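You operate a simulated robot arm through the tools that you are given. There is no shell and no other tool. Be economical: measure what you need, move in short steps, check, and stop when the job is done.

You are at the controls of a simulated two-armed robot. One attempt, no reset.

TASK
Switch the left green switch off. Take the blue cup from the top of the grey table and leave it on the middle left shelf of the corner rack. Put one of the paper balls from the top of the grey cabinet in the wooden tray there. Take the dented mould from the lower left shelf of the corner rack and leave it on the top of the tall stool. Switch the red plate switch on. Put the white chalk from the top of the blue table on the top of the teal bench and the yellow chalk on the blue tape roll there. Pull the middle clear drawer open. Any order will do. Set down upright: cup.

The check looks at the end state, three seconds after you hand in, the way a careful person would. Anything else that was tipped, shoved, dropped, spilled or broken makes it a failure.

THE ROBOT
Two 7-joint arms with two-finger parallel grippers on one trunk, on a base that drives. Base frame: it is fixed to the floor where the robot stands at the start and does not move with it; the origin is under the middle of the robot, x ahead of it, y to its left, z up. Readings come in m, degrees, newtons and seconds.
The left shoulder is at the start at [0.03, 0.119, 1.01], the right one opposite. With the tool pointing down near the work surface each hand reaches from about 0.1 to 0.56 m from the robot's upright axis, wherever it stands, measured 20 degrees to its own side. Places, roughly: chalk [3.5, -3.5, 0.75]; cup [2.5, 1, 0.75]; dented mould [2.75, 3.25, 0.5]; left green switch [0.5, 0, 0.9]; middle clear drawer [2, -1.9, 0.9]; middle left shelf of the corner rack [3, 3.4, 0.9]; paper ball (6x6x6 cm) [3.4, 2, 0.8]; red plate switch [4.1, -3.1, 0.8]; tape roll (5x5x3 cm) [3.9, -3.7, 0.8]; top of the tall stool [3.4, 1, 0.9]; top of the teal bench [0.5, -3.3, 0.8]; wooden tray (24x17x7 cm) [3.3, 1.8, 0.8]. Payload 3.43 kg a hand.
The tool frame of a hand sits at the grasp point between the pads (the TCP): z along the fingers, y along the line on which they close. The tips reach 0.03 m beyond it. The gripper opens to 0.094 m. The fingers are 0.028 m wide and 0.01 m thick; the gripper's body (0.05 by 0.096 m) begins 0.055 m behind the TCP.
Orientation is told as [roll, pitch, yaw] about the base's x, y, z axes, in that order, counted from this pose: with the fingers straight down and closing along the base's y, the tool's x points along the base's -x, its y along +y and its z along -z.

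THE INTERFACE
- The arms move only by the tool send_rows. It takes "left_steps", "right_steps" or both (then of equal length, played together; a hand with none holds still); each is a list of rows, each a list of 7 numbers: the shift along the tool's x, y, z in m, then the turn, a rotation vector about the tool's x, y, z in degrees, then the finger opening in m, from 0 to 0.094. In form: [[dx, dy, dz, wx, wy, wz, claw], ...]. A call has 1 to 12 rows; each row shifts and turns the commanded pose from where the row before left it, along the tool's axes as they then stand. A row lasts 0.2 s, in which the tool goes at most 0.05 m and 8.6 degrees; a call with a longer step from one row to the next is refused whole, and so is a gripper value outside its range. Where a pose cannot be reached the arm comes as near as it can. A force on the tool above 40 N (or 10 N above the force at the start of the call, whichever is more), or a blocked arm, ends the call early, and 0.2 s more pass. Each finger travels about 0.072 m/s and halts on what it meets, pressing with about 41 N; the grip force reading is that of the motor and also rises with nothing between the fingers. The clock runs only during rows and for 0.2 s after the last one: add rows that do not move to give the fingers time. The reply holds the time, the measured pose of the TCP, the force on the tool along the base axes, the opening and the grip force, in the units named above and with some noise, with the torque about the TCP (base axes, N m) and any sound that the robot's microphone picked up, and new pictures: "views" is both (left out), scene, wrist or none (wrist: the cameras of the hands that moved).
- Cameras (640 x 400 px; columns grow to the right, rows downward): "scene" is now at [0.042, 0.0104, 1.7258]; the picture's right is [0.24, -0.97, 0.00], its down [-0.80, -0.20, -0.56] and it looks along [0.55, 0.14, -0.83] (base axes); focal length 260 px, centre (320, 200). "left" rides on the left gripper at [0.076, -0.014, -0.103] in its tool frame; the picture's right is [0.18, 0.98, 0.00], its down [-0.75, 0.14, -0.64] and it looks along [-0.63, 0.12, 0.77] (tool axes); focal length 243 px, centre (320, 200). "right" rides on the right gripper at [0.076, 0.014, -0.102] in its tool frame; the picture's right is [-0.18, 0.98, 0.00], its down [-0.75, -0.14, -0.64] and it looks along [-0.63, -0.12, 0.77] (tool axes); focal length 243 px, centre (320, 200). There is no depth. A picture from a camera that has moved, and an enlarged one, comes with that camera's place and axes in the base frame and with its lens. The place of the scene camera against the robot may be out by one fixed shift of up to 0.025 m in any direction.
- slide_trunk(by): slides the trunk up (or, below 0, down) by that many m; the arms and the scene camera ride with it, the base frame stays. It gives what a move gives, with no picture.
- base_move(legs): drives the robot by 1 to 6 legs, each [ahead, turn to the left] in m and degrees, along the robot's own axes; the way and the turn of a leg run together, so that a leg with both is an arc; at most 1.5 m and 180 degrees a leg. The arms and the cameras ride along, it lands a little off, and it stops where it bumps. It gives what a move gives, and a new picture of the scene camera.
- head_to(pan, tilt): turns the head with the scene camera to pan (to the left, within 143 degrees either way) and tilt (down, from -29 to 69), counted from straight ahead of the robot. It gives what a move gives, and a new picture of the scene camera.
- close_up(camera, box): a new picture of the part [left, top, right, bottom] of that camera's present view, enlarged. It takes no simulated time.
- close_job(): hands the job in; it is judged then, once.

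Work in short steps. Places have to be worked out from the pictures, the camera data and where the tool is seen: move nearer, look again, correct. Check each grasp and each placing, and mend what went wrong. You have 196 turns and 260 pictures in all, those below and enlarged ones among them. Open the grippers and draw the arms clear of the work before you hand the job in, unless the task says otherwise.

The tools are called after "Request:" as name(argument=value, ...) on one line, values as JSON. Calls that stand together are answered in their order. send_rows: Moves the arms, as the interface text tells. Its arguments: {"type":"object","properties":{"left_steps":{"type":"array"},"right_steps":{"type":"array"},"views":{"type":"string","enum":["both","scene","wrist","none"]}},"required":[]} The other tools are called the same way: slide_trunk (by) slides the trunk up or down; base_move (legs) drives the base; head_to (pan, tilt) turns the head that bears the scene camera; close_up (camera, box) takes an enlarged picture of a part of a camera's view; close_job () hands the job in.

At the start:

```text
time_s: 0.0
left_eef_pos: [0.3198, 0.1722, 1.1739]
left_tool_rot: [0.0, 0.0, 0.0]
left_ft_force: [0.1, -0.8, -0.8]
left_torque: [0.0, 0.01, 0.0]
left_width: 0.0941
left_gripper_force: 0.0
right_eef_pos: [0.3411, -0.1248, 1.2244]
right_tool_rot: [0.0, 0.0, -0.1]
right_ft_force: [-0.4, 0.2, -0.4]
right_torque: [0.0, 0.03, 0.0]
right_width: 0.0939
right_gripper_force: 0.1
trunk travel left (down, up): [-0.275, 0.135]
robot x, y, heading: [0.0008, 0.0029, 0.2]
head pan, tilt: [13.9, 55.7]
```

scene: 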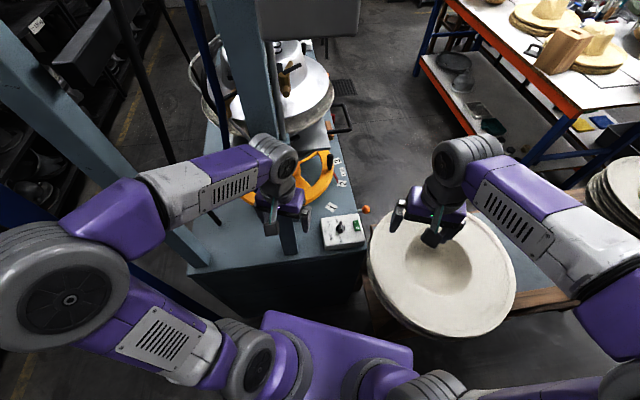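
right: 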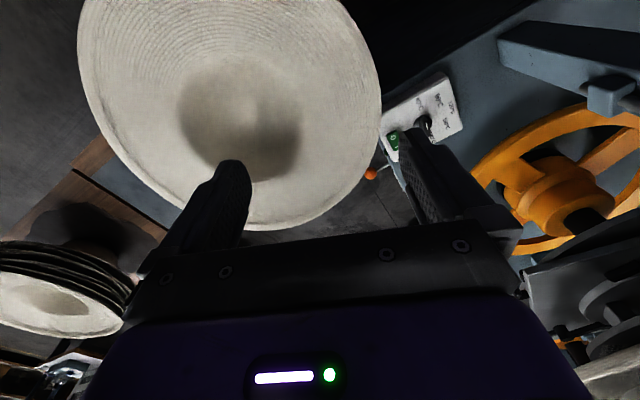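
left: 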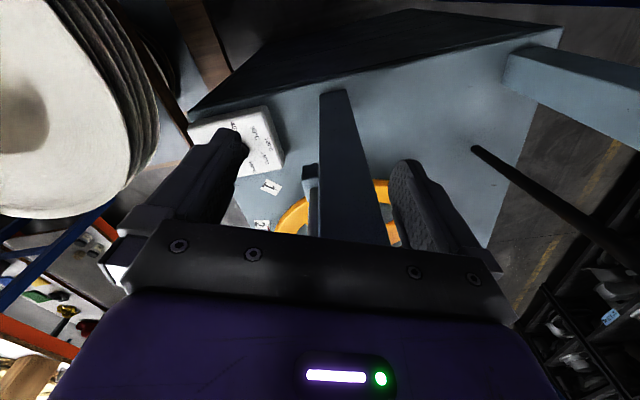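

The white switch box with something green lies just ahead of the robot. I take an enlarged look at it.

Request:
close_up(camera="scene", box=[290, 170, 390, 260])

Request:
close_up(camera="right", box=[360, 60, 480, 180])

```text
4.44 times, centred on (340, 215) of scene
camera zoom: at [0.042, 0.0104, 1.7258], right [0.24, -0.97, 0.0], down [-0.8, -0.2, -0.56], along [0.55, 0.14, -0.83], focal length 1153 px, centre (231, 133)
```

zoom: 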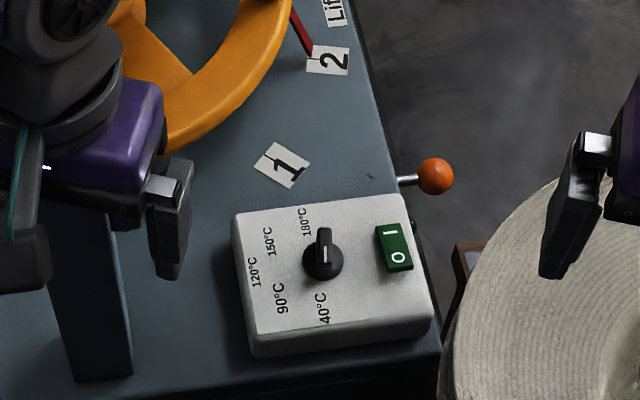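

```text
3.33 times, centred on (420, 120) of right
camera zoom: at [0.2657, -0.1102, 1.3261], right [0.18, 0.98, 0.0], down [0.75, -0.14, 0.64], along [0.63, -0.12, -0.77], focal length 809 px, centre (-13, 467)
```

zoom: 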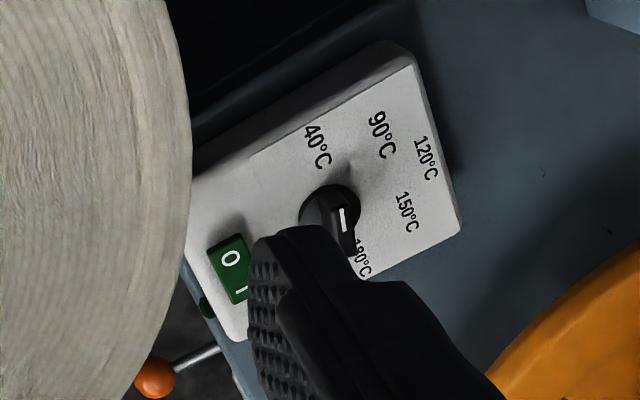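

The rocker is about (0.50, -0.01, 0.89) with "I" on the far side and "O" near. I close the right fingers and move over toward it, staying high.

Request:
send_rows(right_steps=[[-0.01, 0.03, 0, 0, 0, 0, 0.06], [-0.02, 0.03, 0, 0, 0, 0, 0.03], [-0.02, 0.03, 0, 0, 0, 0, 0.0], [-0.02, 0.025, 0, 0, 0, 0, 0.0], [0, 0, 0.04, 0, 0, 0, 0], [0, 0, 0.03, 0, 0, 0, 0], [0, 0, 0, 0, 0, 0, 0]])

```text
time_s: 1.6
left_eef_pos: [0.3195, 0.173, 1.1759]
left_tool_rot: [0.0, 0.0, -0.1]
left_ft_force: [0.0, 0.3, -0.4]
left_torque: [-0.02, -0.01, -0.01]
left_width: 0.0941
left_gripper_force: 0.1
right_eef_pos: [0.4107, -0.0129, 1.1552]
right_tool_rot: [0.1, 0.0, -0.1]
right_ft_force: [0.1, -0.3, 0.9]
right_torque: [0.0, 0.01, 0.0]
right_width: 0.0
right_gripper_force: 33.0
trunk travel left (down, up): [-0.275, 0.135]
robot x, y, heading: [0.0013, -0.0014, -0.4]
head pan, tilt: [13.9, 55.7]
camera scene: at [0.0416, 0.01, 1.7258], right [0.24, -0.97, 0.0], down [-0.8, -0.2, -0.56], along [0.55, 0.14, -0.83], focal length 260 px, centre (320, 200)
camera right: at [0.3365, 0.0028, 1.2568], right [0.18, 0.98, 0.0], down [0.75, -0.14, 0.64], along [0.63, -0.12, -0.77], focal length 243 px, centre (320, 200)
```

scene: 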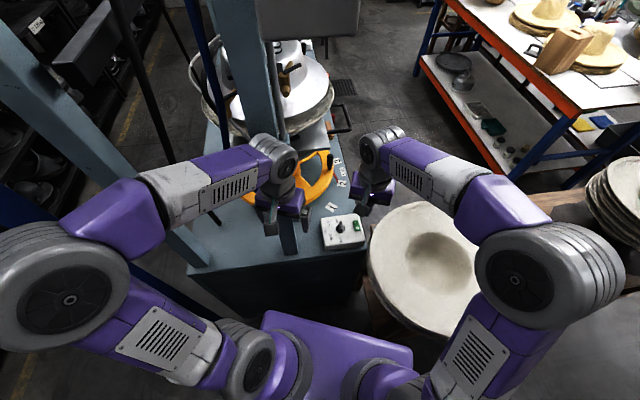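
right: 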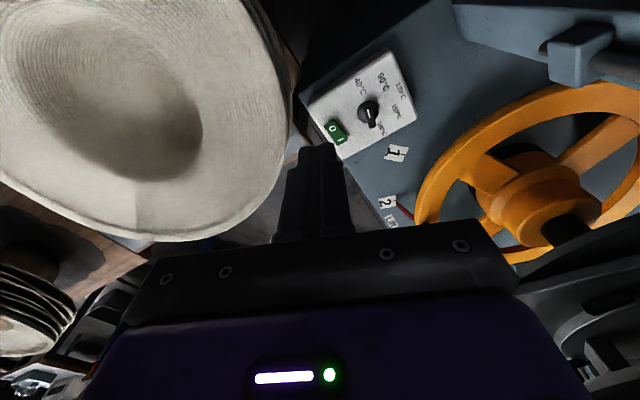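

Request:
close_up(camera="right", box=[300, 80, 380, 160])

```text
5.00 times, centred on (340, 120) of right
camera zoom: at [0.3365, 0.0028, 1.2568], right [0.18, 0.98, 0.0], down [0.75, -0.14, 0.64], along [0.63, -0.12, -0.77], focal length 1213 px, centre (220, 600)
```

zoom: 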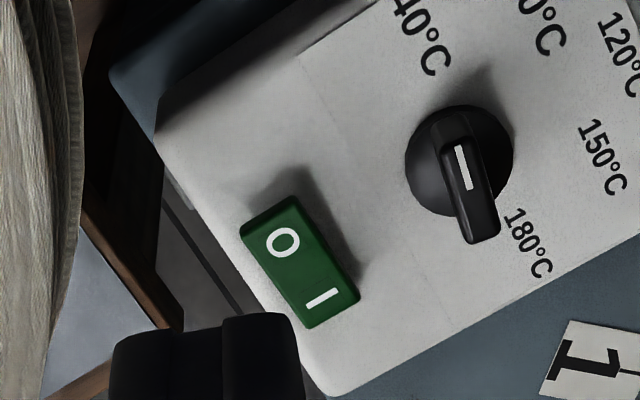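

The O end stands raised, so the switch is on; O is at about (0.500, -0.009, 0.877). The bowl rim (z≈0.98) is close by, so I tilt the hand about 24° away from it, go over O and come down.

Request:
send_rows(right_steps=[[-0.029, 0.002, 0, 8, 0, 0, 0], [-0.029, 0.002, 0, 8, 0, 0, 0], [-0.028, 0.002, 0, 8, 0, 0, 0], [0, 0.01628, 0.03654, 0, 0, 0, 0], [0, 0.01628, 0.03654, 0, 0, 0, 0], [0, 0.01628, 0.03654, 0, 0, 0, 0], [0, 0.01628, 0.03654, 0, 0, 0, 0], [0, 0.01628, 0.03654, 0, 0, 0, 0], [0, 0, 0, 0, 0, 0, 0]])

```text
time_s: 3.6
left_eef_pos: [0.3192, 0.1726, 1.1749]
left_tool_rot: [-0.1, 0.0, 0.0]
left_ft_force: [-0.7, 0.7, -0.7]
left_torque: [0.01, 0.0, -0.03]
left_width: 0.094
left_gripper_force: 0.1
right_eef_pos: [0.4974, -0.0042, 0.9537]
right_tool_rot: [-23.9, 0.0, 0.0]
right_ft_force: [-0.3, -0.6, 0.0]
right_torque: [0.0, -0.02, 0.04]
right_width: 0.0001
right_gripper_force: 33.0
trunk travel left (down, up): [-0.275, 0.135]
robot x, y, heading: [-0.0012, -0.0005, 0.0]
head pan, tilt: [13.9, 55.7]
camera scene: at [0.0415, 0.0102, 1.7259], right [0.24, -0.97, 0.0], down [-0.8, -0.2, -0.56], along [0.55, 0.14, -0.83], focal length 260 px, centre (320, 200)
camera right: at [0.4209, 0.0508, 1.0409], right [0.18, 0.9, -0.4], down [0.75, 0.13, 0.64], along [0.63, -0.42, -0.65], focal length 243 px, centre (320, 200)
```

scene: 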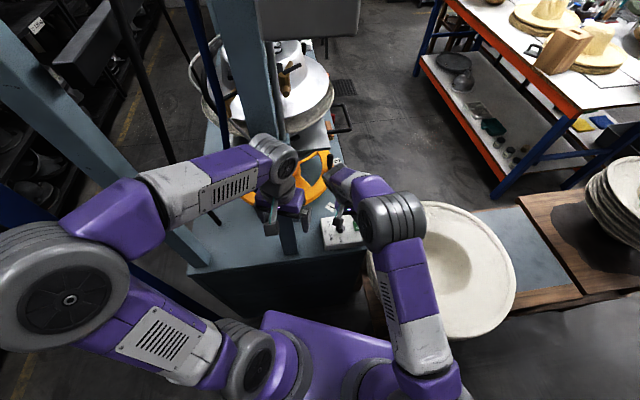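
right: 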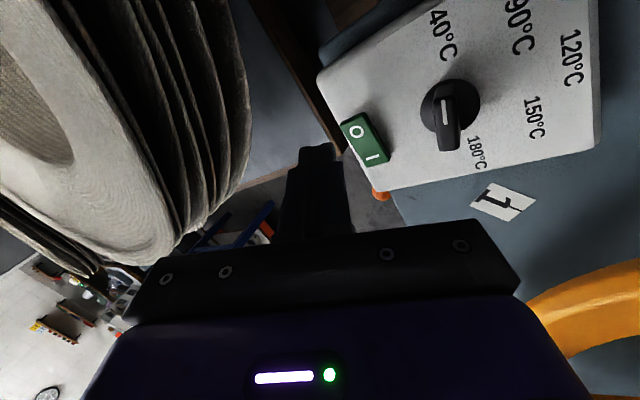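

The O mark measures (0.503, -0.007) and the fingertip is directly above it. I press down in small steps.

Request:
send_rows(right_steps=[[0, 0.0081, 0.0183, 0, 0, 0, 0], [0, 0.0081, 0.0183, 0, 0, 0, 0], [0, 0.0024, 0.0055, 0, 0, 0, 0], [0, 0.0016, 0.0037, 0, 0, 0, 0], [0, 0.0016, 0.0037, 0, 0, 0, 0]], views="wrist")

```text
time_s: 4.7
left_eef_pos: [0.3183, 0.1719, 1.1744]
left_tool_rot: [0.0, -0.2, 0.0]
left_ft_force: [0.1, 0.3, 0.6]
left_torque: [0.02, -0.04, 0.01]
left_width: 0.0938
left_gripper_force: 0.2
right_eef_pos: [0.4973, -0.004, 0.909]
right_tool_rot: [-24.3, -0.4, -0.1]
right_ft_force: [-12.2, -2.2, 18.5]
right_torque: [-0.13, 0.16, -0.08]
right_width: 0.0
right_gripper_force: 32.7
trunk travel left (down, up): [-0.275, 0.135]
robot x, y, heading: [-0.0018, 0.0002, -0.1]
head pan, tilt: [13.9, 55.7]
stopped in row 5 (right hand): the force on the tool passed its limit at 44 N (the readings are from after the stop); the commanded pose is now the measured one
camera right: at [0.4209, 0.0513, 0.9947], right [0.19, 0.9, -0.4], down [0.75, 0.13, 0.65], along [0.63, -0.42, -0.65], focal length 243 px, centre (320, 200)
```

right: 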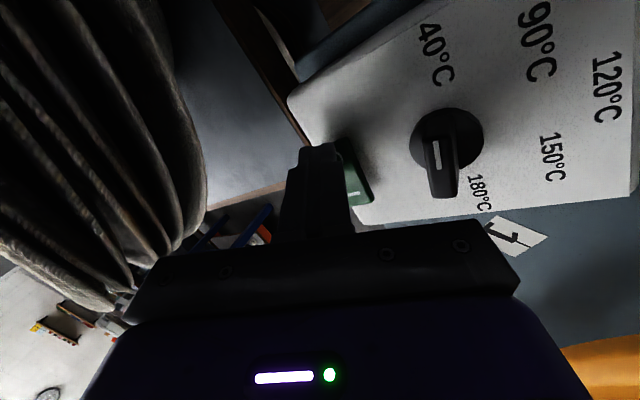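

It stopped at 44 N at the rocker surface. I lift off and look whether it toggled.

Request:
send_rows(right_steps=[[0, -0.0081, -0.0183, 0, 0, 0, 0], [0, -0.0122, -0.0275, 0, 0, 0, 0], [0, 0, 0, 0, 0, 0, 0]], views="none")

Request:
close_up(camera="right", box=[310, 80, 430, 200])

```text
time_s: 5.5
left_eef_pos: [0.3205, 0.1724, 1.1743]
left_tool_rot: [0.0, 0.0, 0.0]
left_ft_force: [-0.8, -0.1, -0.2]
left_torque: [0.02, -0.01, 0.02]
left_width: 0.0939
left_gripper_force: 0.0
right_eef_pos: [0.4984, -0.0047, 0.9557]
right_tool_rot: [-24.1, -0.3, 0.0]
right_ft_force: [0.5, 0.5, 0.0]
right_torque: [0.03, 0.0, -0.01]
right_width: 0.0002
right_gripper_force: 32.8
trunk travel left (down, up): [-0.275, 0.135]
robot x, y, heading: [0.004, -0.0017, -0.1]
head pan, tilt: [13.9, 55.7]
```

```text
3.33 times, centred on (370, 140) of right
camera zoom: at [0.4224, 0.0509, 1.042], right [0.19, 0.9, -0.4], down [0.75, 0.13, 0.65], along [0.63, -0.42, -0.65], focal length 809 px, centre (153, 400)
```

zoom: 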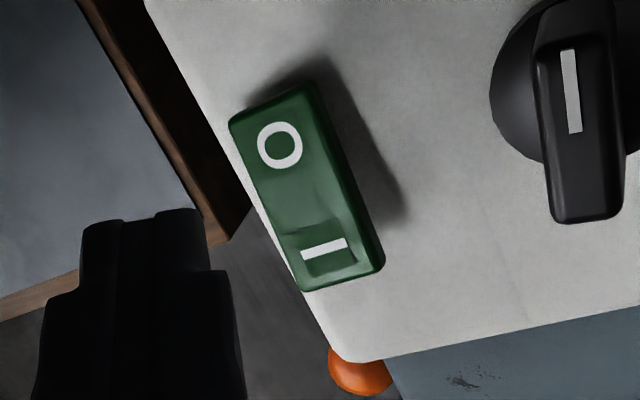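

The O end still looks raised, so it did not toggle. I move the tip about 1 cm nearer the O end for more leverage and press again.

Request:
send_rows(right_steps=[[0.012, -0.002, 0, 0, 0, 0, 0], [0, 0.0081, 0.0183, 0, 0, 0, 0], [0, 0.0065, 0.0146, 0, 0, 0, 0], [0, 0.0016, 0.0037, 0, 0, 0, 0], [0, 0.0012, 0.0027, 0, 0, 0, 0], [0, 0.0012, 0.0027, 0, 0, 0, 0], [0, 0.0012, 0.0027, 0, 0, 0, 0], [0, 0.0012, 0.0027, 0, 0, 0, 0]], views="wrist")

```text
time_s: 7.3
left_eef_pos: [0.3186, 0.1721, 1.1748]
left_tool_rot: [0.0, 0.0, 0.0]
left_ft_force: [-0.1, 0.3, -1.2]
left_torque: [0.02, -0.01, -0.04]
left_width: 0.0942
left_gripper_force: 0.0
right_eef_pos: [0.4876, -0.006, 0.907]
right_tool_rot: [-23.9, -0.6, 0.0]
right_ft_force: [-0.7, -0.3, 9.7]
right_torque: [-0.04, -0.07, 0.0]
right_width: 0.0
right_gripper_force: 32.8
trunk travel left (down, up): [-0.275, 0.135]
robot x, y, heading: [-0.0015, 0.0008, -0.1]
head pan, tilt: [13.9, 55.7]
camera right: at [0.4111, 0.0489, 0.9932], right [0.19, 0.9, -0.4], down [0.75, 0.13, 0.65], along [0.64, -0.42, -0.65], focal length 243 px, centre (320, 200)
```

right: 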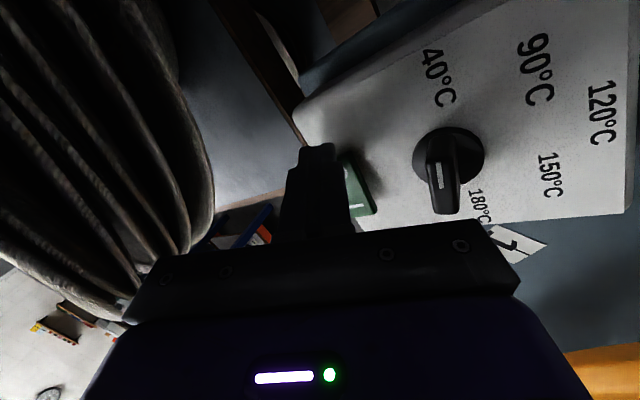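

The force is only 10 N; I press further by small steps.

Request:
send_rows(right_steps=[[0, 0.0012, 0.0027, 0, 0, 0, 0], [0, 0.0012, 0.0027, 0, 0, 0, 0], [0, 0.0012, 0.0027, 0, 0, 0, 0], [0, 0.0012, 0.0027, 0, 0, 0, 0], [0, 0.0012, 0.0027, 0, 0, 0, 0]], views="wrist")

```text
time_s: 7.9
left_eef_pos: [0.3187, 0.1725, 1.1755]
left_tool_rot: [-0.1, -0.1, 0.0]
left_ft_force: [0.9, -0.1, -0.1]
left_torque: [-0.02, 0.0, 0.0]
left_width: 0.0941
left_gripper_force: 0.1
right_eef_pos: [0.4874, -0.007, 0.9081]
right_tool_rot: [-24.2, -0.8, -0.1]
right_ft_force: [-11.6, -1.6, 18.7]
right_torque: [-0.13, 0.15, -0.06]
right_width: 0.0002
right_gripper_force: 33.1
trunk travel left (down, up): [-0.275, 0.135]
robot x, y, heading: [0.0036, 0.0004, -0.0]
head pan, tilt: [13.9, 55.7]
stopped in row 2 (right hand): the force on the tool passed its limit at 44 N (the readings are from after the stop); the commanded pose is now the measured one
camera right: at [0.4108, 0.0494, 0.9924], right [0.19, 0.9, -0.4], down [0.74, 0.13, 0.65], along [0.64, -0.42, -0.64], focal length 243 px, centre (320, 200)
```

right: 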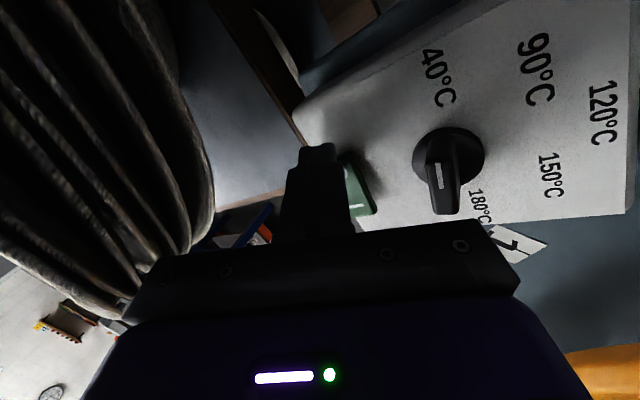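

It hits hard at the same height. I lift off and look closely at the rocker's state.

Request:
send_rows(right_steps=[[0, -0.0081, -0.0183, 0, 0, 0, 0], [0.02, -0.0122, -0.0275, 0, 0, 0, 0], [0.03, 0, 0, 0, 0, 0, 0], [0, 0, 0, 0, 0, 0, 0]], views="none")

Request:
close_up(camera="right", box=[320, 90, 440, 210])

Request:
close_up(camera="scene", box=[330, 205, 380, 255])

```text
time_s: 8.9
left_eef_pos: [0.3194, 0.1717, 1.1734]
left_tool_rot: [0.0, 0.0, 0.0]
left_ft_force: [-0.3, -0.4, -0.3]
left_torque: [0.03, -0.02, -0.02]
left_width: 0.0938
left_gripper_force: 0.0
right_eef_pos: [0.4394, -0.0069, 0.9532]
right_tool_rot: [-24.2, -0.9, 0.0]
right_ft_force: [-0.1, -0.3, -0.3]
right_torque: [-0.03, 0.0, -0.03]
right_width: 0.0
right_gripper_force: 33.0
trunk travel left (down, up): [-0.275, 0.135]
robot x, y, heading: [-0.0014, 0.0041, -0.2]
head pan, tilt: [13.9, 55.7]
```

```text
3.33 times, centred on (380, 150) of right
camera zoom: at [0.3625, 0.0489, 1.0391], right [0.19, 0.9, -0.4], down [0.74, 0.13, 0.65], along [0.64, -0.42, -0.64], focal length 809 px, centre (120, 367)
```

zoom: 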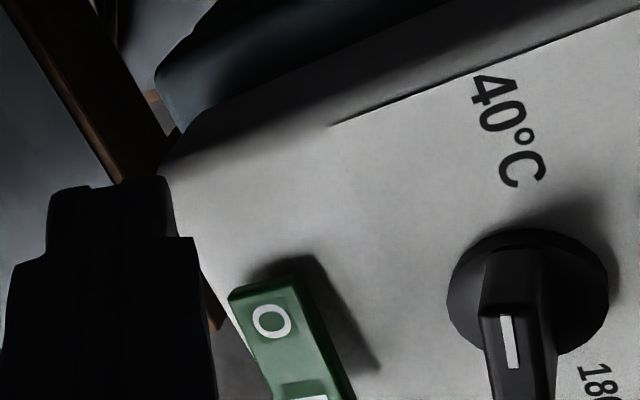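

```text
8.00 times, centred on (355, 230) of scene
camera zoom: at [0.0419, 0.0102, 1.7258], right [0.24, -0.97, 0.0], down [-0.8, -0.2, -0.56], along [0.55, 0.14, -0.83], focal length 2076 px, centre (40, -40)
```

zoom: 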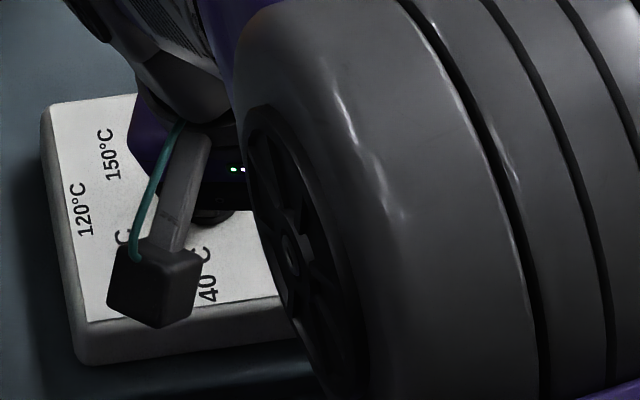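

I draw back a bit more to see the whole rocker unshadowed.

Request:
send_rows(right_steps=[[0.0, -0.02, -0.03, 0, 0, 0, 0], [0.0, -0.03, 0, 0, 0, 0, 0], [0.0, -0.03, 0.0, 0, 0, 0, 0], [0, 0, 0, 0, 0, 0, 0]], views="wrist")

Request:
close_up(camera="right", box=[360, 100, 480, 220])

```text
time_s: 9.9
left_eef_pos: [0.3206, 0.1728, 1.1748]
left_tool_rot: [-0.1, -0.1, 0.1]
left_ft_force: [-0.2, 0.5, -0.4]
left_torque: [0.0, -0.03, 0.01]
left_width: 0.094
left_gripper_force: 0.0
right_eef_pos: [0.4406, -0.0676, 1.0118]
right_tool_rot: [-24.2, -0.9, -0.1]
right_ft_force: [-0.4, 1.5, -0.1]
right_torque: [0.07, 0.03, 0.0]
right_width: 0.0
right_gripper_force: 33.0
trunk travel left (down, up): [-0.275, 0.135]
robot x, y, heading: [-0.0026, -0.0028, -0.2]
head pan, tilt: [13.9, 55.7]
camera right: at [0.3641, -0.0118, 1.0973], right [0.19, 0.9, -0.4], down [0.75, 0.13, 0.65], along [0.64, -0.42, -0.64], focal length 243 px, centre (320, 200)
```

right: 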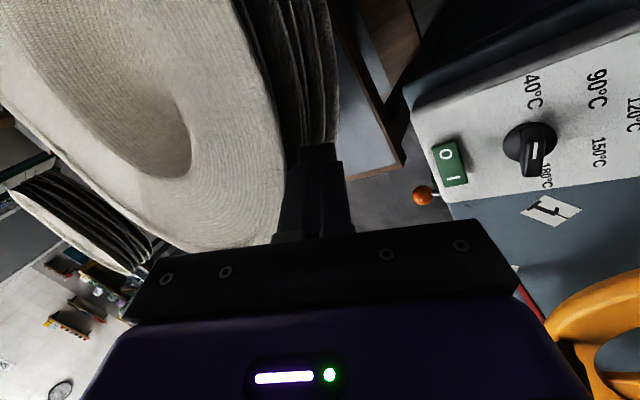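

```text
3.33 times, centred on (420, 160) of right
camera zoom: at [0.3641, -0.0118, 1.0973], right [0.19, 0.9, -0.4], down [0.75, 0.13, 0.65], along [0.64, -0.42, -0.64], focal length 809 px, centre (-13, 333)
```

zoom: 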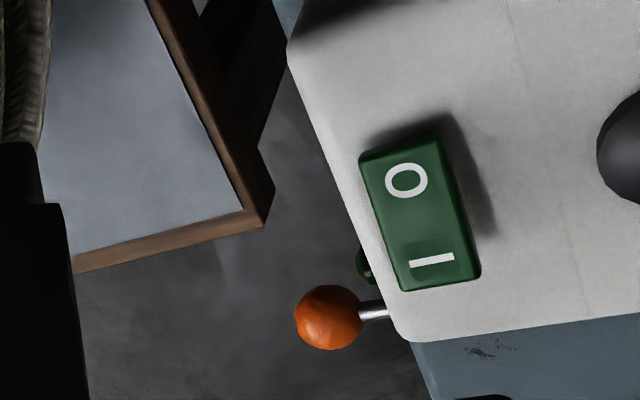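

Triangulating suggests the I mark now stands higher than O (before it was lower). I swing the right arm out of the scene camera's line to compare with the starting picture.

Request:
send_rows(right_steps=[[0, -0.01628, -0.03654, 0, 0, 0, 0.0], [0, -0.01628, -0.03654, 0, 0, 0, 0.0], [0, -0.01628, -0.03654, -8, 0, 0, 0], [0.02, -0.02, -0.03, -8, 0, 0, 0], [0.02, -0.03, -0.02, -8, 0, 0, 0], [0.02, -0.03, -0.02, 0, 0, 0, 0], [0, 0, 0, 0, 0, 0, 0]], views="none")

Request:
close_up(camera="scene", box=[290, 170, 390, 260])

```text
time_s: 11.5
left_eef_pos: [0.3205, 0.1735, 1.1735]
left_tool_rot: [0.1, 0.1, 0.0]
left_ft_force: [0.9, 0.4, 0.2]
left_torque: [0.02, -0.01, 0.01]
left_width: 0.094
left_gripper_force: 0.0
right_eef_pos: [0.3801, -0.1347, 1.2087]
right_tool_rot: [-0.1, -0.7, 0.0]
right_ft_force: [0.2, 0.0, 0.0]
right_torque: [0.0, 0.02, -0.01]
right_width: 0.0
right_gripper_force: 33.0
trunk travel left (down, up): [-0.275, 0.135]
robot x, y, heading: [0.0016, -0.0001, -0.0]
head pan, tilt: [13.9, 55.7]
```

```text
4.44 times, centred on (340, 215) of scene
camera zoom: at [0.0427, 0.0108, 1.7258], right [0.24, -0.97, 0.0], down [-0.8, -0.2, -0.56], along [0.55, 0.14, -0.83], focal length 1153 px, centre (231, 133)
```

zoom: 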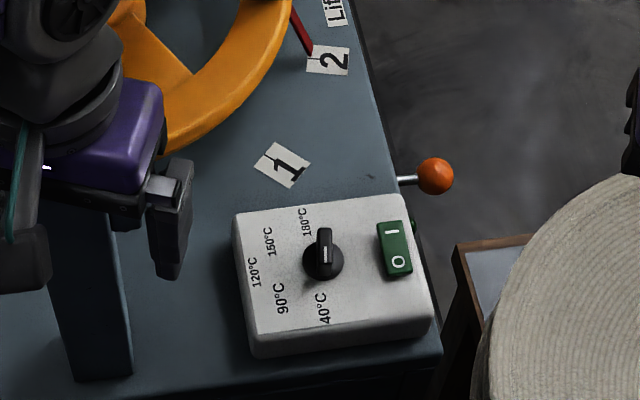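

The rocker has clearly toggled: O is down, so it is off. Now I look around to plan the drive.

Request:
head_to(pan=50, tilt=25)

Request:
head_to(pan=0, tilt=25)

Request:
head_to(pan=-50, tilt=25)

Request:
head_to(pan=-110, tilt=30)

Request:
head_to(pan=110, tilt=30)

```text
time_s: 12.5
left_eef_pos: [0.32, 0.1728, 1.1746]
left_tool_rot: [0.0, -0.1, 0.0]
left_ft_force: [0.3, 0.5, 1.3]
left_torque: [-0.02, 0.0, 0.0]
left_width: 0.0941
left_gripper_force: 0.0
right_eef_pos: [0.3794, -0.1349, 1.209]
right_tool_rot: [-0.1, -0.7, -0.1]
right_ft_force: [-0.2, -0.6, 0.6]
right_torque: [-0.01, 0.02, 0.01]
right_width: 0.0003
right_gripper_force: 32.9
trunk travel left (down, up): [-0.275, 0.135]
robot x, y, heading: [-0.0005, -0.0048, 0.3]
head pan, tilt: [50.0, 25.0]
camera scene: at [0.032, 0.0637, 1.7707], right [0.77, -0.64, 0.0], down [-0.27, -0.32, -0.91], along [0.58, 0.69, -0.42], focal length 260 px, centre (320, 200)
```

scene: 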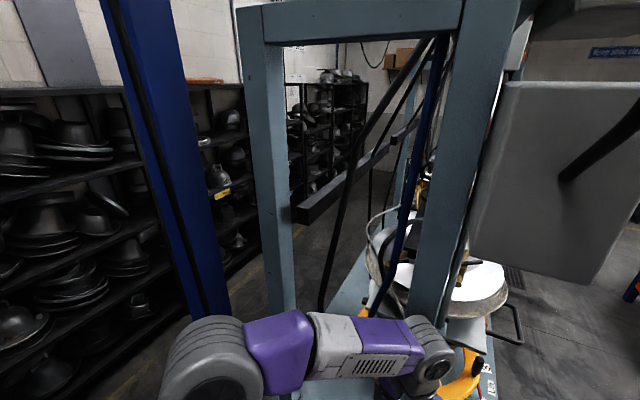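

```text
time_s: 13.7
left_eef_pos: [0.3203, 0.1722, 1.1742]
left_tool_rot: [-0.1, -0.1, -0.1]
left_ft_force: [0.1, 0.4, -0.4]
left_torque: [-0.03, 0.04, -0.02]
left_width: 0.0941
left_gripper_force: 0.2
right_eef_pos: [0.3786, -0.134, 1.2082]
right_tool_rot: [-0.1, -0.9, -0.1]
right_ft_force: [0.5, -0.5, 0.0]
right_torque: [0.03, 0.0, 0.01]
right_width: 0.0
right_gripper_force: 32.9
trunk travel left (down, up): [-0.275, 0.135]
robot x, y, heading: [0.0008, -0.003, -0.1]
head pan, tilt: [0.0, 25.0]
camera scene: at [0.0648, -0.0067, 1.7707], right [0.0, -1.0, 0.0], down [-0.42, 0.0, -0.91], along [0.91, 0.0, -0.42], focal length 260 px, centre (320, 200)
```

scene: 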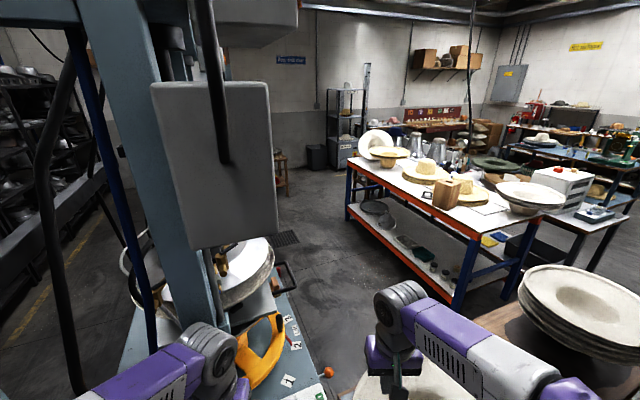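

```text
time_s: 14.9
left_eef_pos: [0.3198, 0.1719, 1.1749]
left_tool_rot: [0.0, -0.1, -0.1]
left_ft_force: [-0.3, -0.1, 0.3]
left_torque: [0.01, 0.01, 0.03]
left_width: 0.0941
left_gripper_force: 0.2
right_eef_pos: [0.3782, -0.1353, 1.2085]
right_tool_rot: [-0.1, -0.8, -0.1]
right_ft_force: [-0.8, -0.5, 0.0]
right_torque: [0.02, -0.01, 0.0]
right_width: 0.0001
right_gripper_force: 33.2
trunk travel left (down, up): [-0.275, 0.135]
robot x, y, heading: [0.0013, -0.0005, -0.1]
head pan, tilt: [-50.0, 25.0]
camera scene: at [0.0319, -0.0774, 1.7707], right [-0.77, -0.64, 0.0], down [-0.27, 0.32, -0.91], along [0.58, -0.69, -0.42], focal length 260 px, centre (320, 200)
```

scene: 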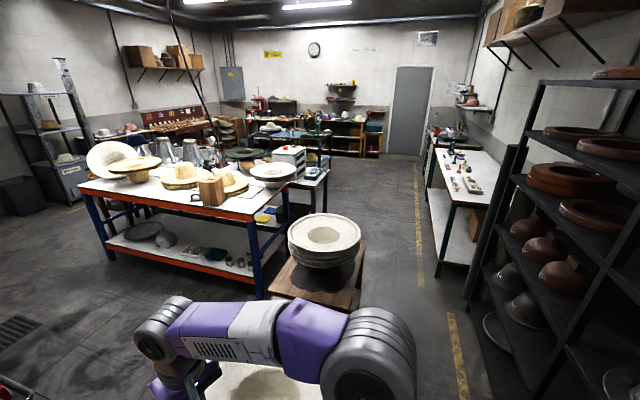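

```text
time_s: 16.2
left_eef_pos: [0.3199, 0.173, 1.1748]
left_tool_rot: [0.0, 0.0, 0.0]
left_ft_force: [-0.6, -0.1, 0.2]
left_torque: [0.0, -0.03, 0.0]
left_width: 0.0939
left_gripper_force: 0.1
right_eef_pos: [0.3787, -0.135, 1.209]
right_tool_rot: [-0.1, -0.8, -0.1]
right_ft_force: [0.4, 0.3, -0.5]
right_torque: [0.0, -0.03, -0.02]
right_width: 0.0
right_gripper_force: 32.7
trunk travel left (down, up): [-0.275, 0.135]
robot x, y, heading: [-0.0019, -0.0003, -0.1]
head pan, tilt: [-110.0, 30.0]
camera scene: at [-0.0582, -0.0918, 1.7628], right [-0.94, 0.34, 0.0], down [0.17, 0.47, -0.87], along [-0.3, -0.81, -0.5], focal length 260 px, centre (320, 200)
```

scene: 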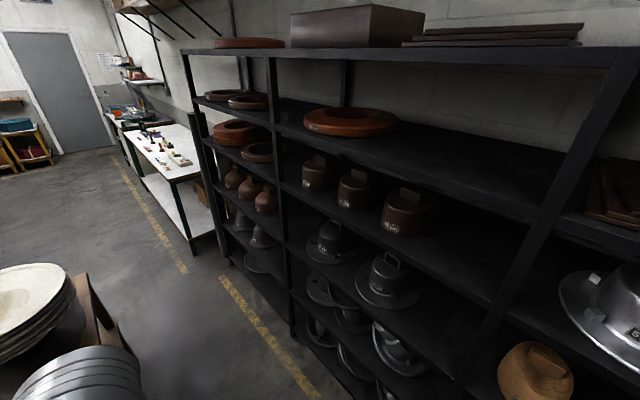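

```text
time_s: 19.4
left_eef_pos: [0.3196, 0.1722, 1.174]
left_tool_rot: [0.0, -0.1, 0.0]
left_ft_force: [0.6, -0.9, 0.1]
left_torque: [0.0, -0.03, 0.0]
left_width: 0.0939
left_gripper_force: 0.0
right_eef_pos: [0.3788, -0.1347, 1.2081]
right_tool_rot: [-0.1, -0.8, -0.1]
right_ft_force: [-0.3, -0.2, 0.8]
right_torque: [0.01, 0.0, -0.01]
right_width: 0.0
right_gripper_force: 32.9
trunk travel left (down, up): [-0.275, 0.135]
robot x, y, heading: [-0.0028, -0.0019, -0.1]
head pan, tilt: [110.0, 30.0]
camera scene: at [-0.0582, 0.0782, 1.7628], right [0.94, 0.34, 0.0], down [0.17, -0.47, -0.87], along [-0.3, 0.81, -0.5], focal length 260 px, centre (320, 200)
```

scene: 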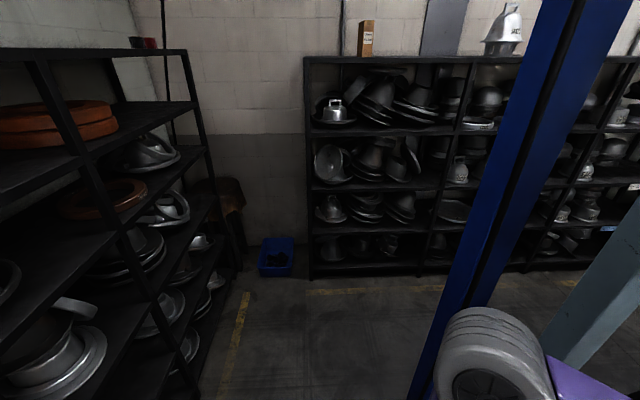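

The room is laid out at about 25° to my axes, and the cup/rack side is reachable through the aisle to the left, around the machine. I check the near clearance on the left and behind.

Request:
head_to(pan=85, tilt=60)

Request:
head_to(pan=-85, tilt=60)

```text
time_s: 20.3
left_eef_pos: [0.3206, 0.1725, 1.1738]
left_tool_rot: [0.0, 0.0, -0.1]
left_ft_force: [0.5, 0.2, 0.3]
left_torque: [-0.01, -0.04, 0.02]
left_width: 0.0941
left_gripper_force: 0.1
right_eef_pos: [0.3789, -0.1333, 1.2085]
right_tool_rot: [-0.2, -0.7, -0.2]
right_ft_force: [0.6, -0.3, -0.6]
right_torque: [-0.07, 0.02, 0.02]
right_width: 0.0
right_gripper_force: 33.4
trunk travel left (down, up): [-0.275, 0.135]
robot x, y, heading: [-0.002, 0.0025, -0.1]
head pan, tilt: [85.0, 60.0]
camera scene: at [-0.0216, 0.0596, 1.7207], right [1.0, -0.09, 0.0], down [-0.07, -0.86, -0.5], along [0.04, 0.5, -0.87], focal length 260 px, centre (320, 200)
```

scene: 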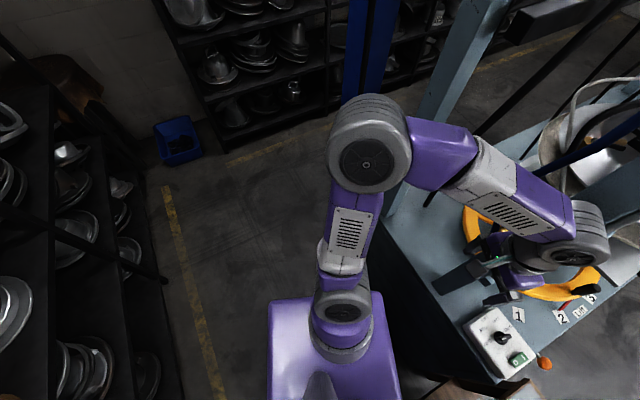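

```text
time_s: 22.9
left_eef_pos: [0.32, 0.1725, 1.1743]
left_tool_rot: [0.0, 0.0, 0.0]
left_ft_force: [-0.9, -0.3, -0.4]
left_torque: [0.02, 0.0, 0.03]
left_width: 0.094
left_gripper_force: 0.0
right_eef_pos: [0.3786, -0.1352, 1.2088]
right_tool_rot: [-0.2, -0.8, -0.1]
right_ft_force: [-0.4, -0.6, 1.2]
right_torque: [0.01, -0.03, 0.0]
right_width: 0.0001
right_gripper_force: 33.0
trunk travel left (down, up): [-0.275, 0.135]
robot x, y, heading: [0.002, 0.0005, -0.2]
head pan, tilt: [-85.0, 60.0]
camera scene: at [-0.0215, -0.0732, 1.7207], right [-1.0, -0.09, 0.0], down [-0.08, 0.86, -0.5], along [0.04, -0.5, -0.87], focal length 260 px, centre (320, 200)
```

scene: 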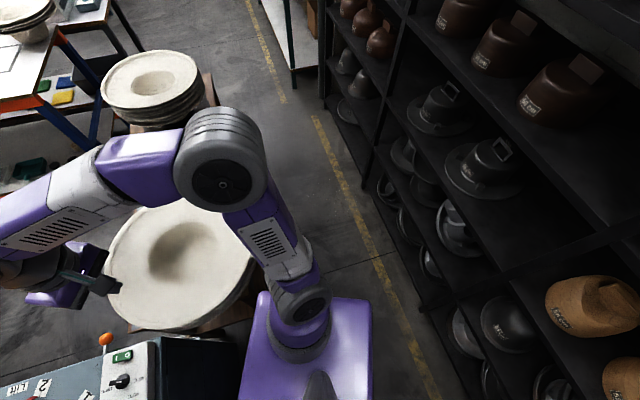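

The blue post stands near (0.1, 0.51) and the bench/table fronts are close, so I first back off 0.25 m before turning, with the head looking at my side.

Request:
base_move(legs=[[-0.25, 0]])

Request:
send_rows(left_steps=[[-0.04, -0.005, 0, 0, 0, 0, 0.09], [-0.04, -0.005, 0, 0, 0, 0, 0.06], [-0.04, -0.005, 0, 0, 0, 0, 0.03], [-0.04, -0.005, 0, 0, 0, 0, 0.0], [-0.04, -0.005, 0, 0, 0, 0, 0.0]], right_steps=[[-0.04, 0.0, 0, 0, 0, 0, 0], [-0.04, 0.0, 0, 0, 0, 0, 0], [-0.04, 0.0, 0, 0, 0, 0, 0], [-0.02, 0.0, 0, 0, 0, 0, 0], [0, 0.0, 0, 0, 0, 0, 0]], views="scene")

```text
time_s: 24.7
left_eef_pos: [0.0676, 0.1741, 1.1744]
left_tool_rot: [0.0, 0.0, 0.2]
left_ft_force: [-1.1, 0.2, -0.1]
left_torque: [-0.06, 0.01, -0.04]
left_width: 0.0939
left_gripper_force: 0.1
right_eef_pos: [0.1287, -0.1344, 1.2086]
right_tool_rot: [0.0, -0.9, 0.2]
right_ft_force: [0.2, 0.3, 1.3]
right_torque: [0.0, 0.0, -0.02]
right_width: 0.0
right_gripper_force: 33.0
trunk travel left (down, up): [-0.275, 0.135]
robot x, y, heading: [-0.2518, 0.0017, 0.2]
head pan, tilt: [-85.0, 60.0]
camera scene: at [-0.272, -0.0738, 1.7207], right [-1.0, -0.09, 0.0], down [-0.08, 0.86, -0.5], along [0.05, -0.5, -0.87], focal length 260 px, centre (320, 200)
```

scene: 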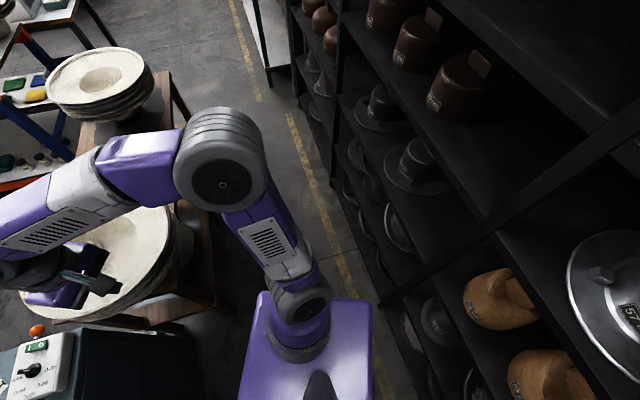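

```text
time_s: 25.9
left_eef_pos: [0.2711, 0.1493, 1.1745]
left_tool_rot: [0.1, 0.2, 0.2]
left_ft_force: [-0.1, 0.4, 0.3]
left_torque: [-0.01, 0.03, 0.01]
left_width: 0.0001
left_gripper_force: 32.6
right_eef_pos: [0.2709, -0.1335, 1.2101]
right_tool_rot: [-0.2, -0.7, 0.2]
right_ft_force: [0.3, -1.1, 0.2]
right_torque: [0.01, 0.03, -0.02]
right_width: 0.0001
right_gripper_force: 33.4
trunk travel left (down, up): [-0.275, 0.135]
robot x, y, heading: [-0.2483, 0.0023, 0.3]
head pan, tilt: [-85.0, 60.0]
camera scene: at [-0.2695, -0.0745, 1.7207], right [-1.0, -0.09, 0.0], down [-0.08, 0.86, -0.5], along [0.04, -0.5, -0.87], focal length 260 px, centre (320, 200)
```

scene: 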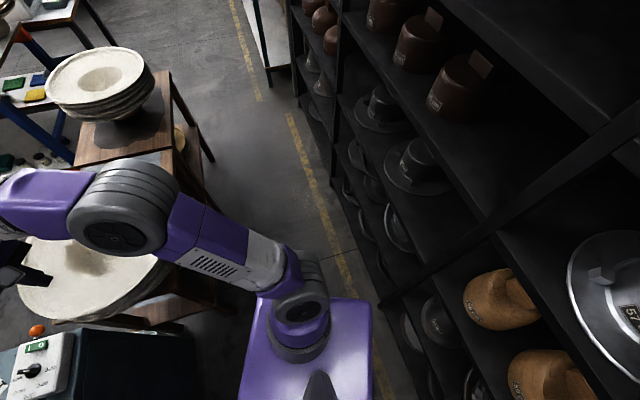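

The elbows are now well tucked. I turn right 65° to line up with the aisle and look ahead.

Request:
base_move(legs=[[0, -65]])

Request:
head_to(pan=15, tilt=30)

```text
time_s: 29.2
left_eef_pos: [0.1019, -0.4112, 1.1755]
left_tool_rot: [0.0, 0.0, -65.1]
left_ft_force: [0.1, -0.1, 0.9]
left_torque: [0.02, -0.04, -0.02]
left_width: 0.0001
left_gripper_force: 33.0
right_eef_pos: [-0.1538, -0.5275, 1.2102]
right_tool_rot: [-0.1, -0.8, -65.3]
right_ft_force: [-0.4, 0.9, -0.3]
right_torque: [0.0, 0.01, 0.01]
right_width: 0.0
right_gripper_force: 33.4
trunk travel left (down, up): [-0.275, 0.135]
robot x, y, heading: [-0.2552, 0.0007, -65.3]
head pan, tilt: [-85.0, 60.0]
camera scene: at [-0.318, -0.0133, 1.7207], right [-0.5, 0.87, 0.0], down [0.75, 0.43, -0.5], along [-0.43, -0.25, -0.87], focal length 260 px, centre (320, 200)
```

scene: 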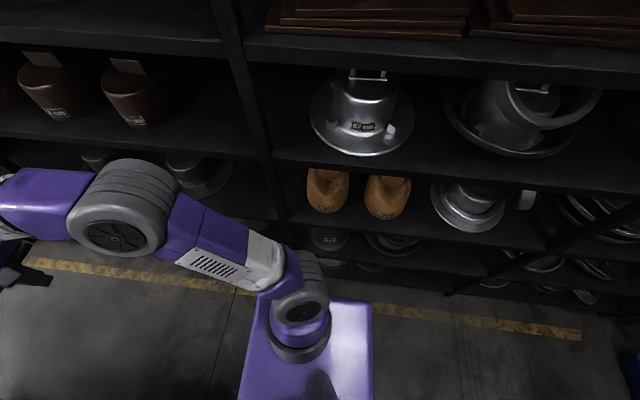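

```text
time_s: 30.9
left_eef_pos: [0.1006, -0.4124, 1.1755]
left_tool_rot: [0.0, -0.1, -65.2]
left_ft_force: [-0.2, 0.2, 0.0]
left_torque: [0.01, 0.01, 0.02]
left_width: 0.0
left_gripper_force: 32.7
right_eef_pos: [-0.154, -0.5294, 1.2102]
right_tool_rot: [-0.2, -0.7, -65.2]
right_ft_force: [0.0, 0.5, -0.9]
right_torque: [0.03, 0.0, -0.01]
right_width: 0.0
right_gripper_force: 33.8
trunk travel left (down, up): [-0.275, 0.135]
robot x, y, heading: [-0.2521, 0.0007, -65.0]
head pan, tilt: [15.0, 30.0]
camera scene: at [-0.2021, -0.0496, 1.7628], right [-0.77, -0.64, 0.0], down [-0.32, 0.38, -0.87], along [0.55, -0.67, -0.5], focal length 260 px, centre (320, 200)
```

scene: 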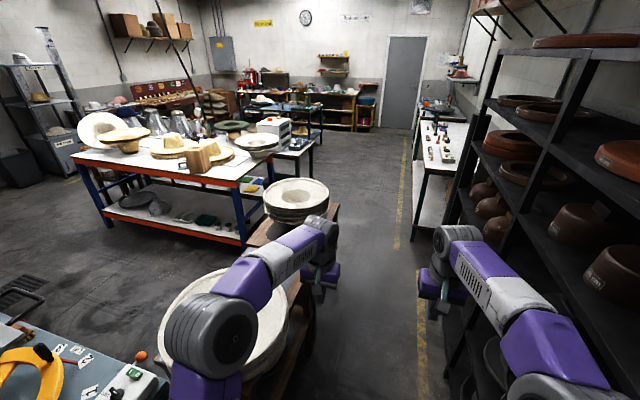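

The aisle is clear. I drive forward 1.4 m, then look at the drawer unit.

Request:
base_move(legs=[[1.4, 0]])

Request:
close_up(camera="scene", box=[100, 60, 420, 260])

```text
time_s: 37.8
left_eef_pos: [0.6775, -1.6561, 1.1769]
left_tool_rot: [0.1, 0.0, -65.3]
left_ft_force: [-0.2, 0.0, -0.2]
left_torque: [0.02, -0.06, 0.02]
left_width: 0.0002
left_gripper_force: 32.8
right_eef_pos: [0.4202, -1.7739, 1.2102]
right_tool_rot: [-0.1, -0.8, -65.1]
right_ft_force: [0.5, 0.2, -0.1]
right_torque: [0.01, -0.01, -0.02]
right_width: 0.0
right_gripper_force: 32.5
trunk travel left (down, up): [-0.275, 0.135]
robot x, y, heading: [0.3283, -1.2465, -65.3]
head pan, tilt: [15.0, 30.0]
camera scene: at [0.3738, -1.2948, 1.7628], right [-0.77, -0.64, 0.0], down [-0.32, 0.38, -0.87], along [0.55, -0.67, -0.5], focal length 260 px, centre (320, 200)
```

scene: 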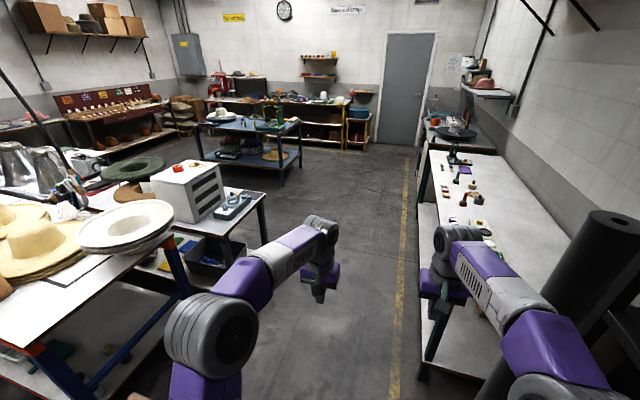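

```text
2.00 times, centred on (260, 160) of scene
camera zoom: at [0.3738, -1.2948, 1.7628], right [-0.77, -0.64, 0.0], down [-0.32, 0.38, -0.87], along [0.55, -0.67, -0.5], focal length 519 px, centre (440, 280)
```

zoom: 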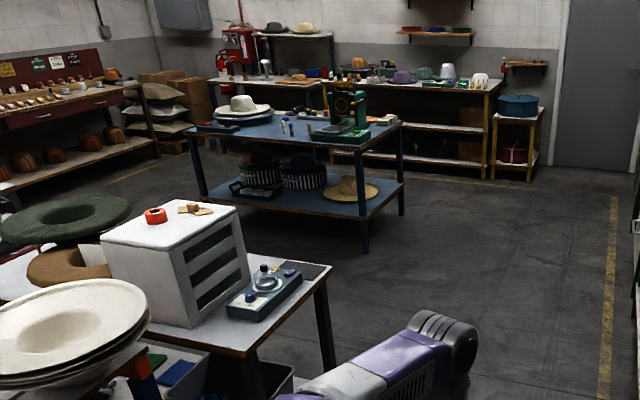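

The drawer unit faces the aisle (towards -n, i.e. direction ~205°). I drive on 1.25 m, turn left 90° to face it.

Request:
base_move(legs=[[1.25, 0], [0, 90]])

Request:
head_to(pan=0, tilt=40)

```text
time_s: 48.0
left_eef_pos: [1.2515, -2.0263, 1.1756]
left_tool_rot: [0.1, 0.0, 26.4]
left_ft_force: [0.6, 0.0, 0.3]
left_torque: [-0.05, 0.02, 0.01]
left_width: 0.0
left_gripper_force: 33.1
right_eef_pos: [1.3755, -2.2781, 1.2106]
right_tool_rot: [-0.1, -0.8, 26.3]
right_ft_force: [-0.3, 0.1, 0.1]
right_torque: [0.01, 0.0, 0.03]
right_width: 0.0003
right_gripper_force: 32.9
trunk travel left (down, up): [-0.275, 0.135]
robot x, y, heading: [0.855, -2.3883, 26.6]
head pan, tilt: [15.0, 30.0]
camera scene: at [0.8941, -2.3486, 1.7628], right [0.66, -0.75, 0.0], down [-0.38, -0.33, -0.87], along [0.65, 0.57, -0.5], focal length 260 px, centre (320, 200)
```

scene: 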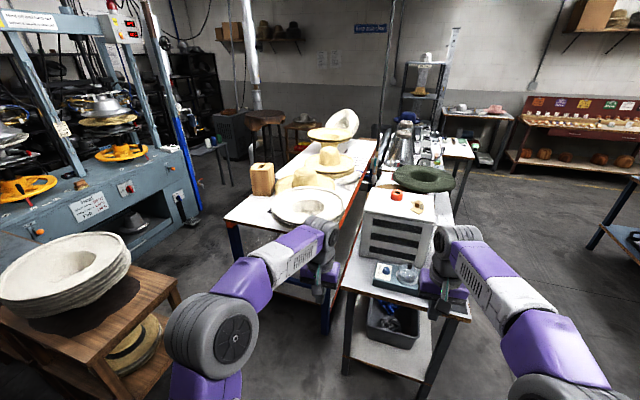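

```text
time_s: 48.8
left_eef_pos: [1.2512, -2.0259, 1.1754]
left_tool_rot: [0.0, 0.1, 26.3]
left_ft_force: [-0.4, -0.1, 0.7]
left_torque: [0.0, 0.01, -0.02]
left_width: 0.0001
left_gripper_force: 33.0
right_eef_pos: [1.3754, -2.2781, 1.211]
right_tool_rot: [-0.1, -0.8, 26.4]
right_ft_force: [-0.2, -0.4, -0.7]
right_torque: [0.0, 0.01, 0.02]
right_width: 0.0002
right_gripper_force: 33.2
trunk travel left (down, up): [-0.275, 0.135]
robot x, y, heading: [0.8491, -2.3897, 26.6]
head pan, tilt: [0.0, 40.0]
camera scene: at [0.9024, -2.3708, 1.7475], right [0.44, -0.9, 0.0], down [-0.58, -0.29, -0.77], along [0.69, 0.34, -0.64], focal length 260 px, centre (320, 200)
```

scene: 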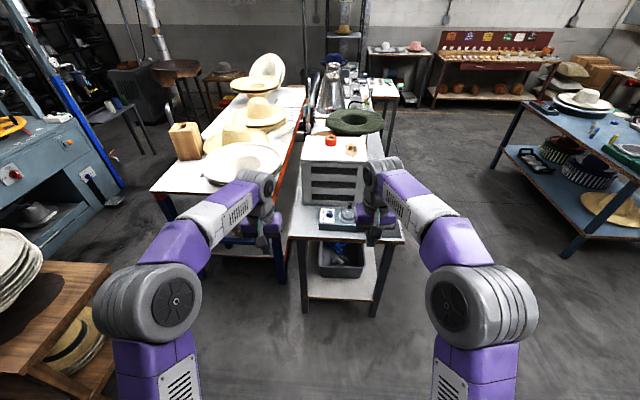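

I take a close look at the drawers.

Request:
close_up(camera="scene", box=[280, 120, 400, 240])

```text
3.33 times, centred on (340, 180) of scene
camera zoom: at [0.9024, -2.3708, 1.7475], right [0.44, -0.9, 0.0], down [-0.58, -0.29, -0.77], along [0.69, 0.34, -0.64], focal length 865 px, centre (253, 267)
```

zoom: 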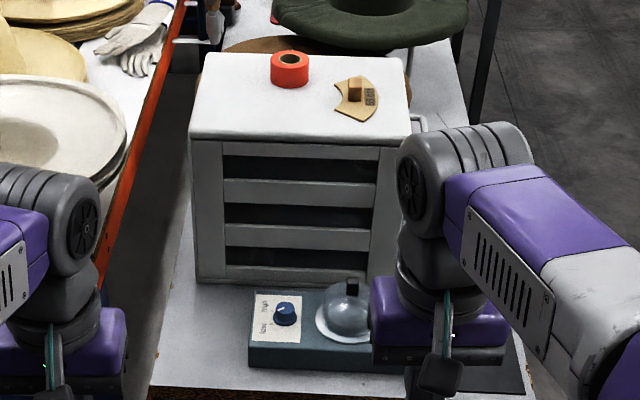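

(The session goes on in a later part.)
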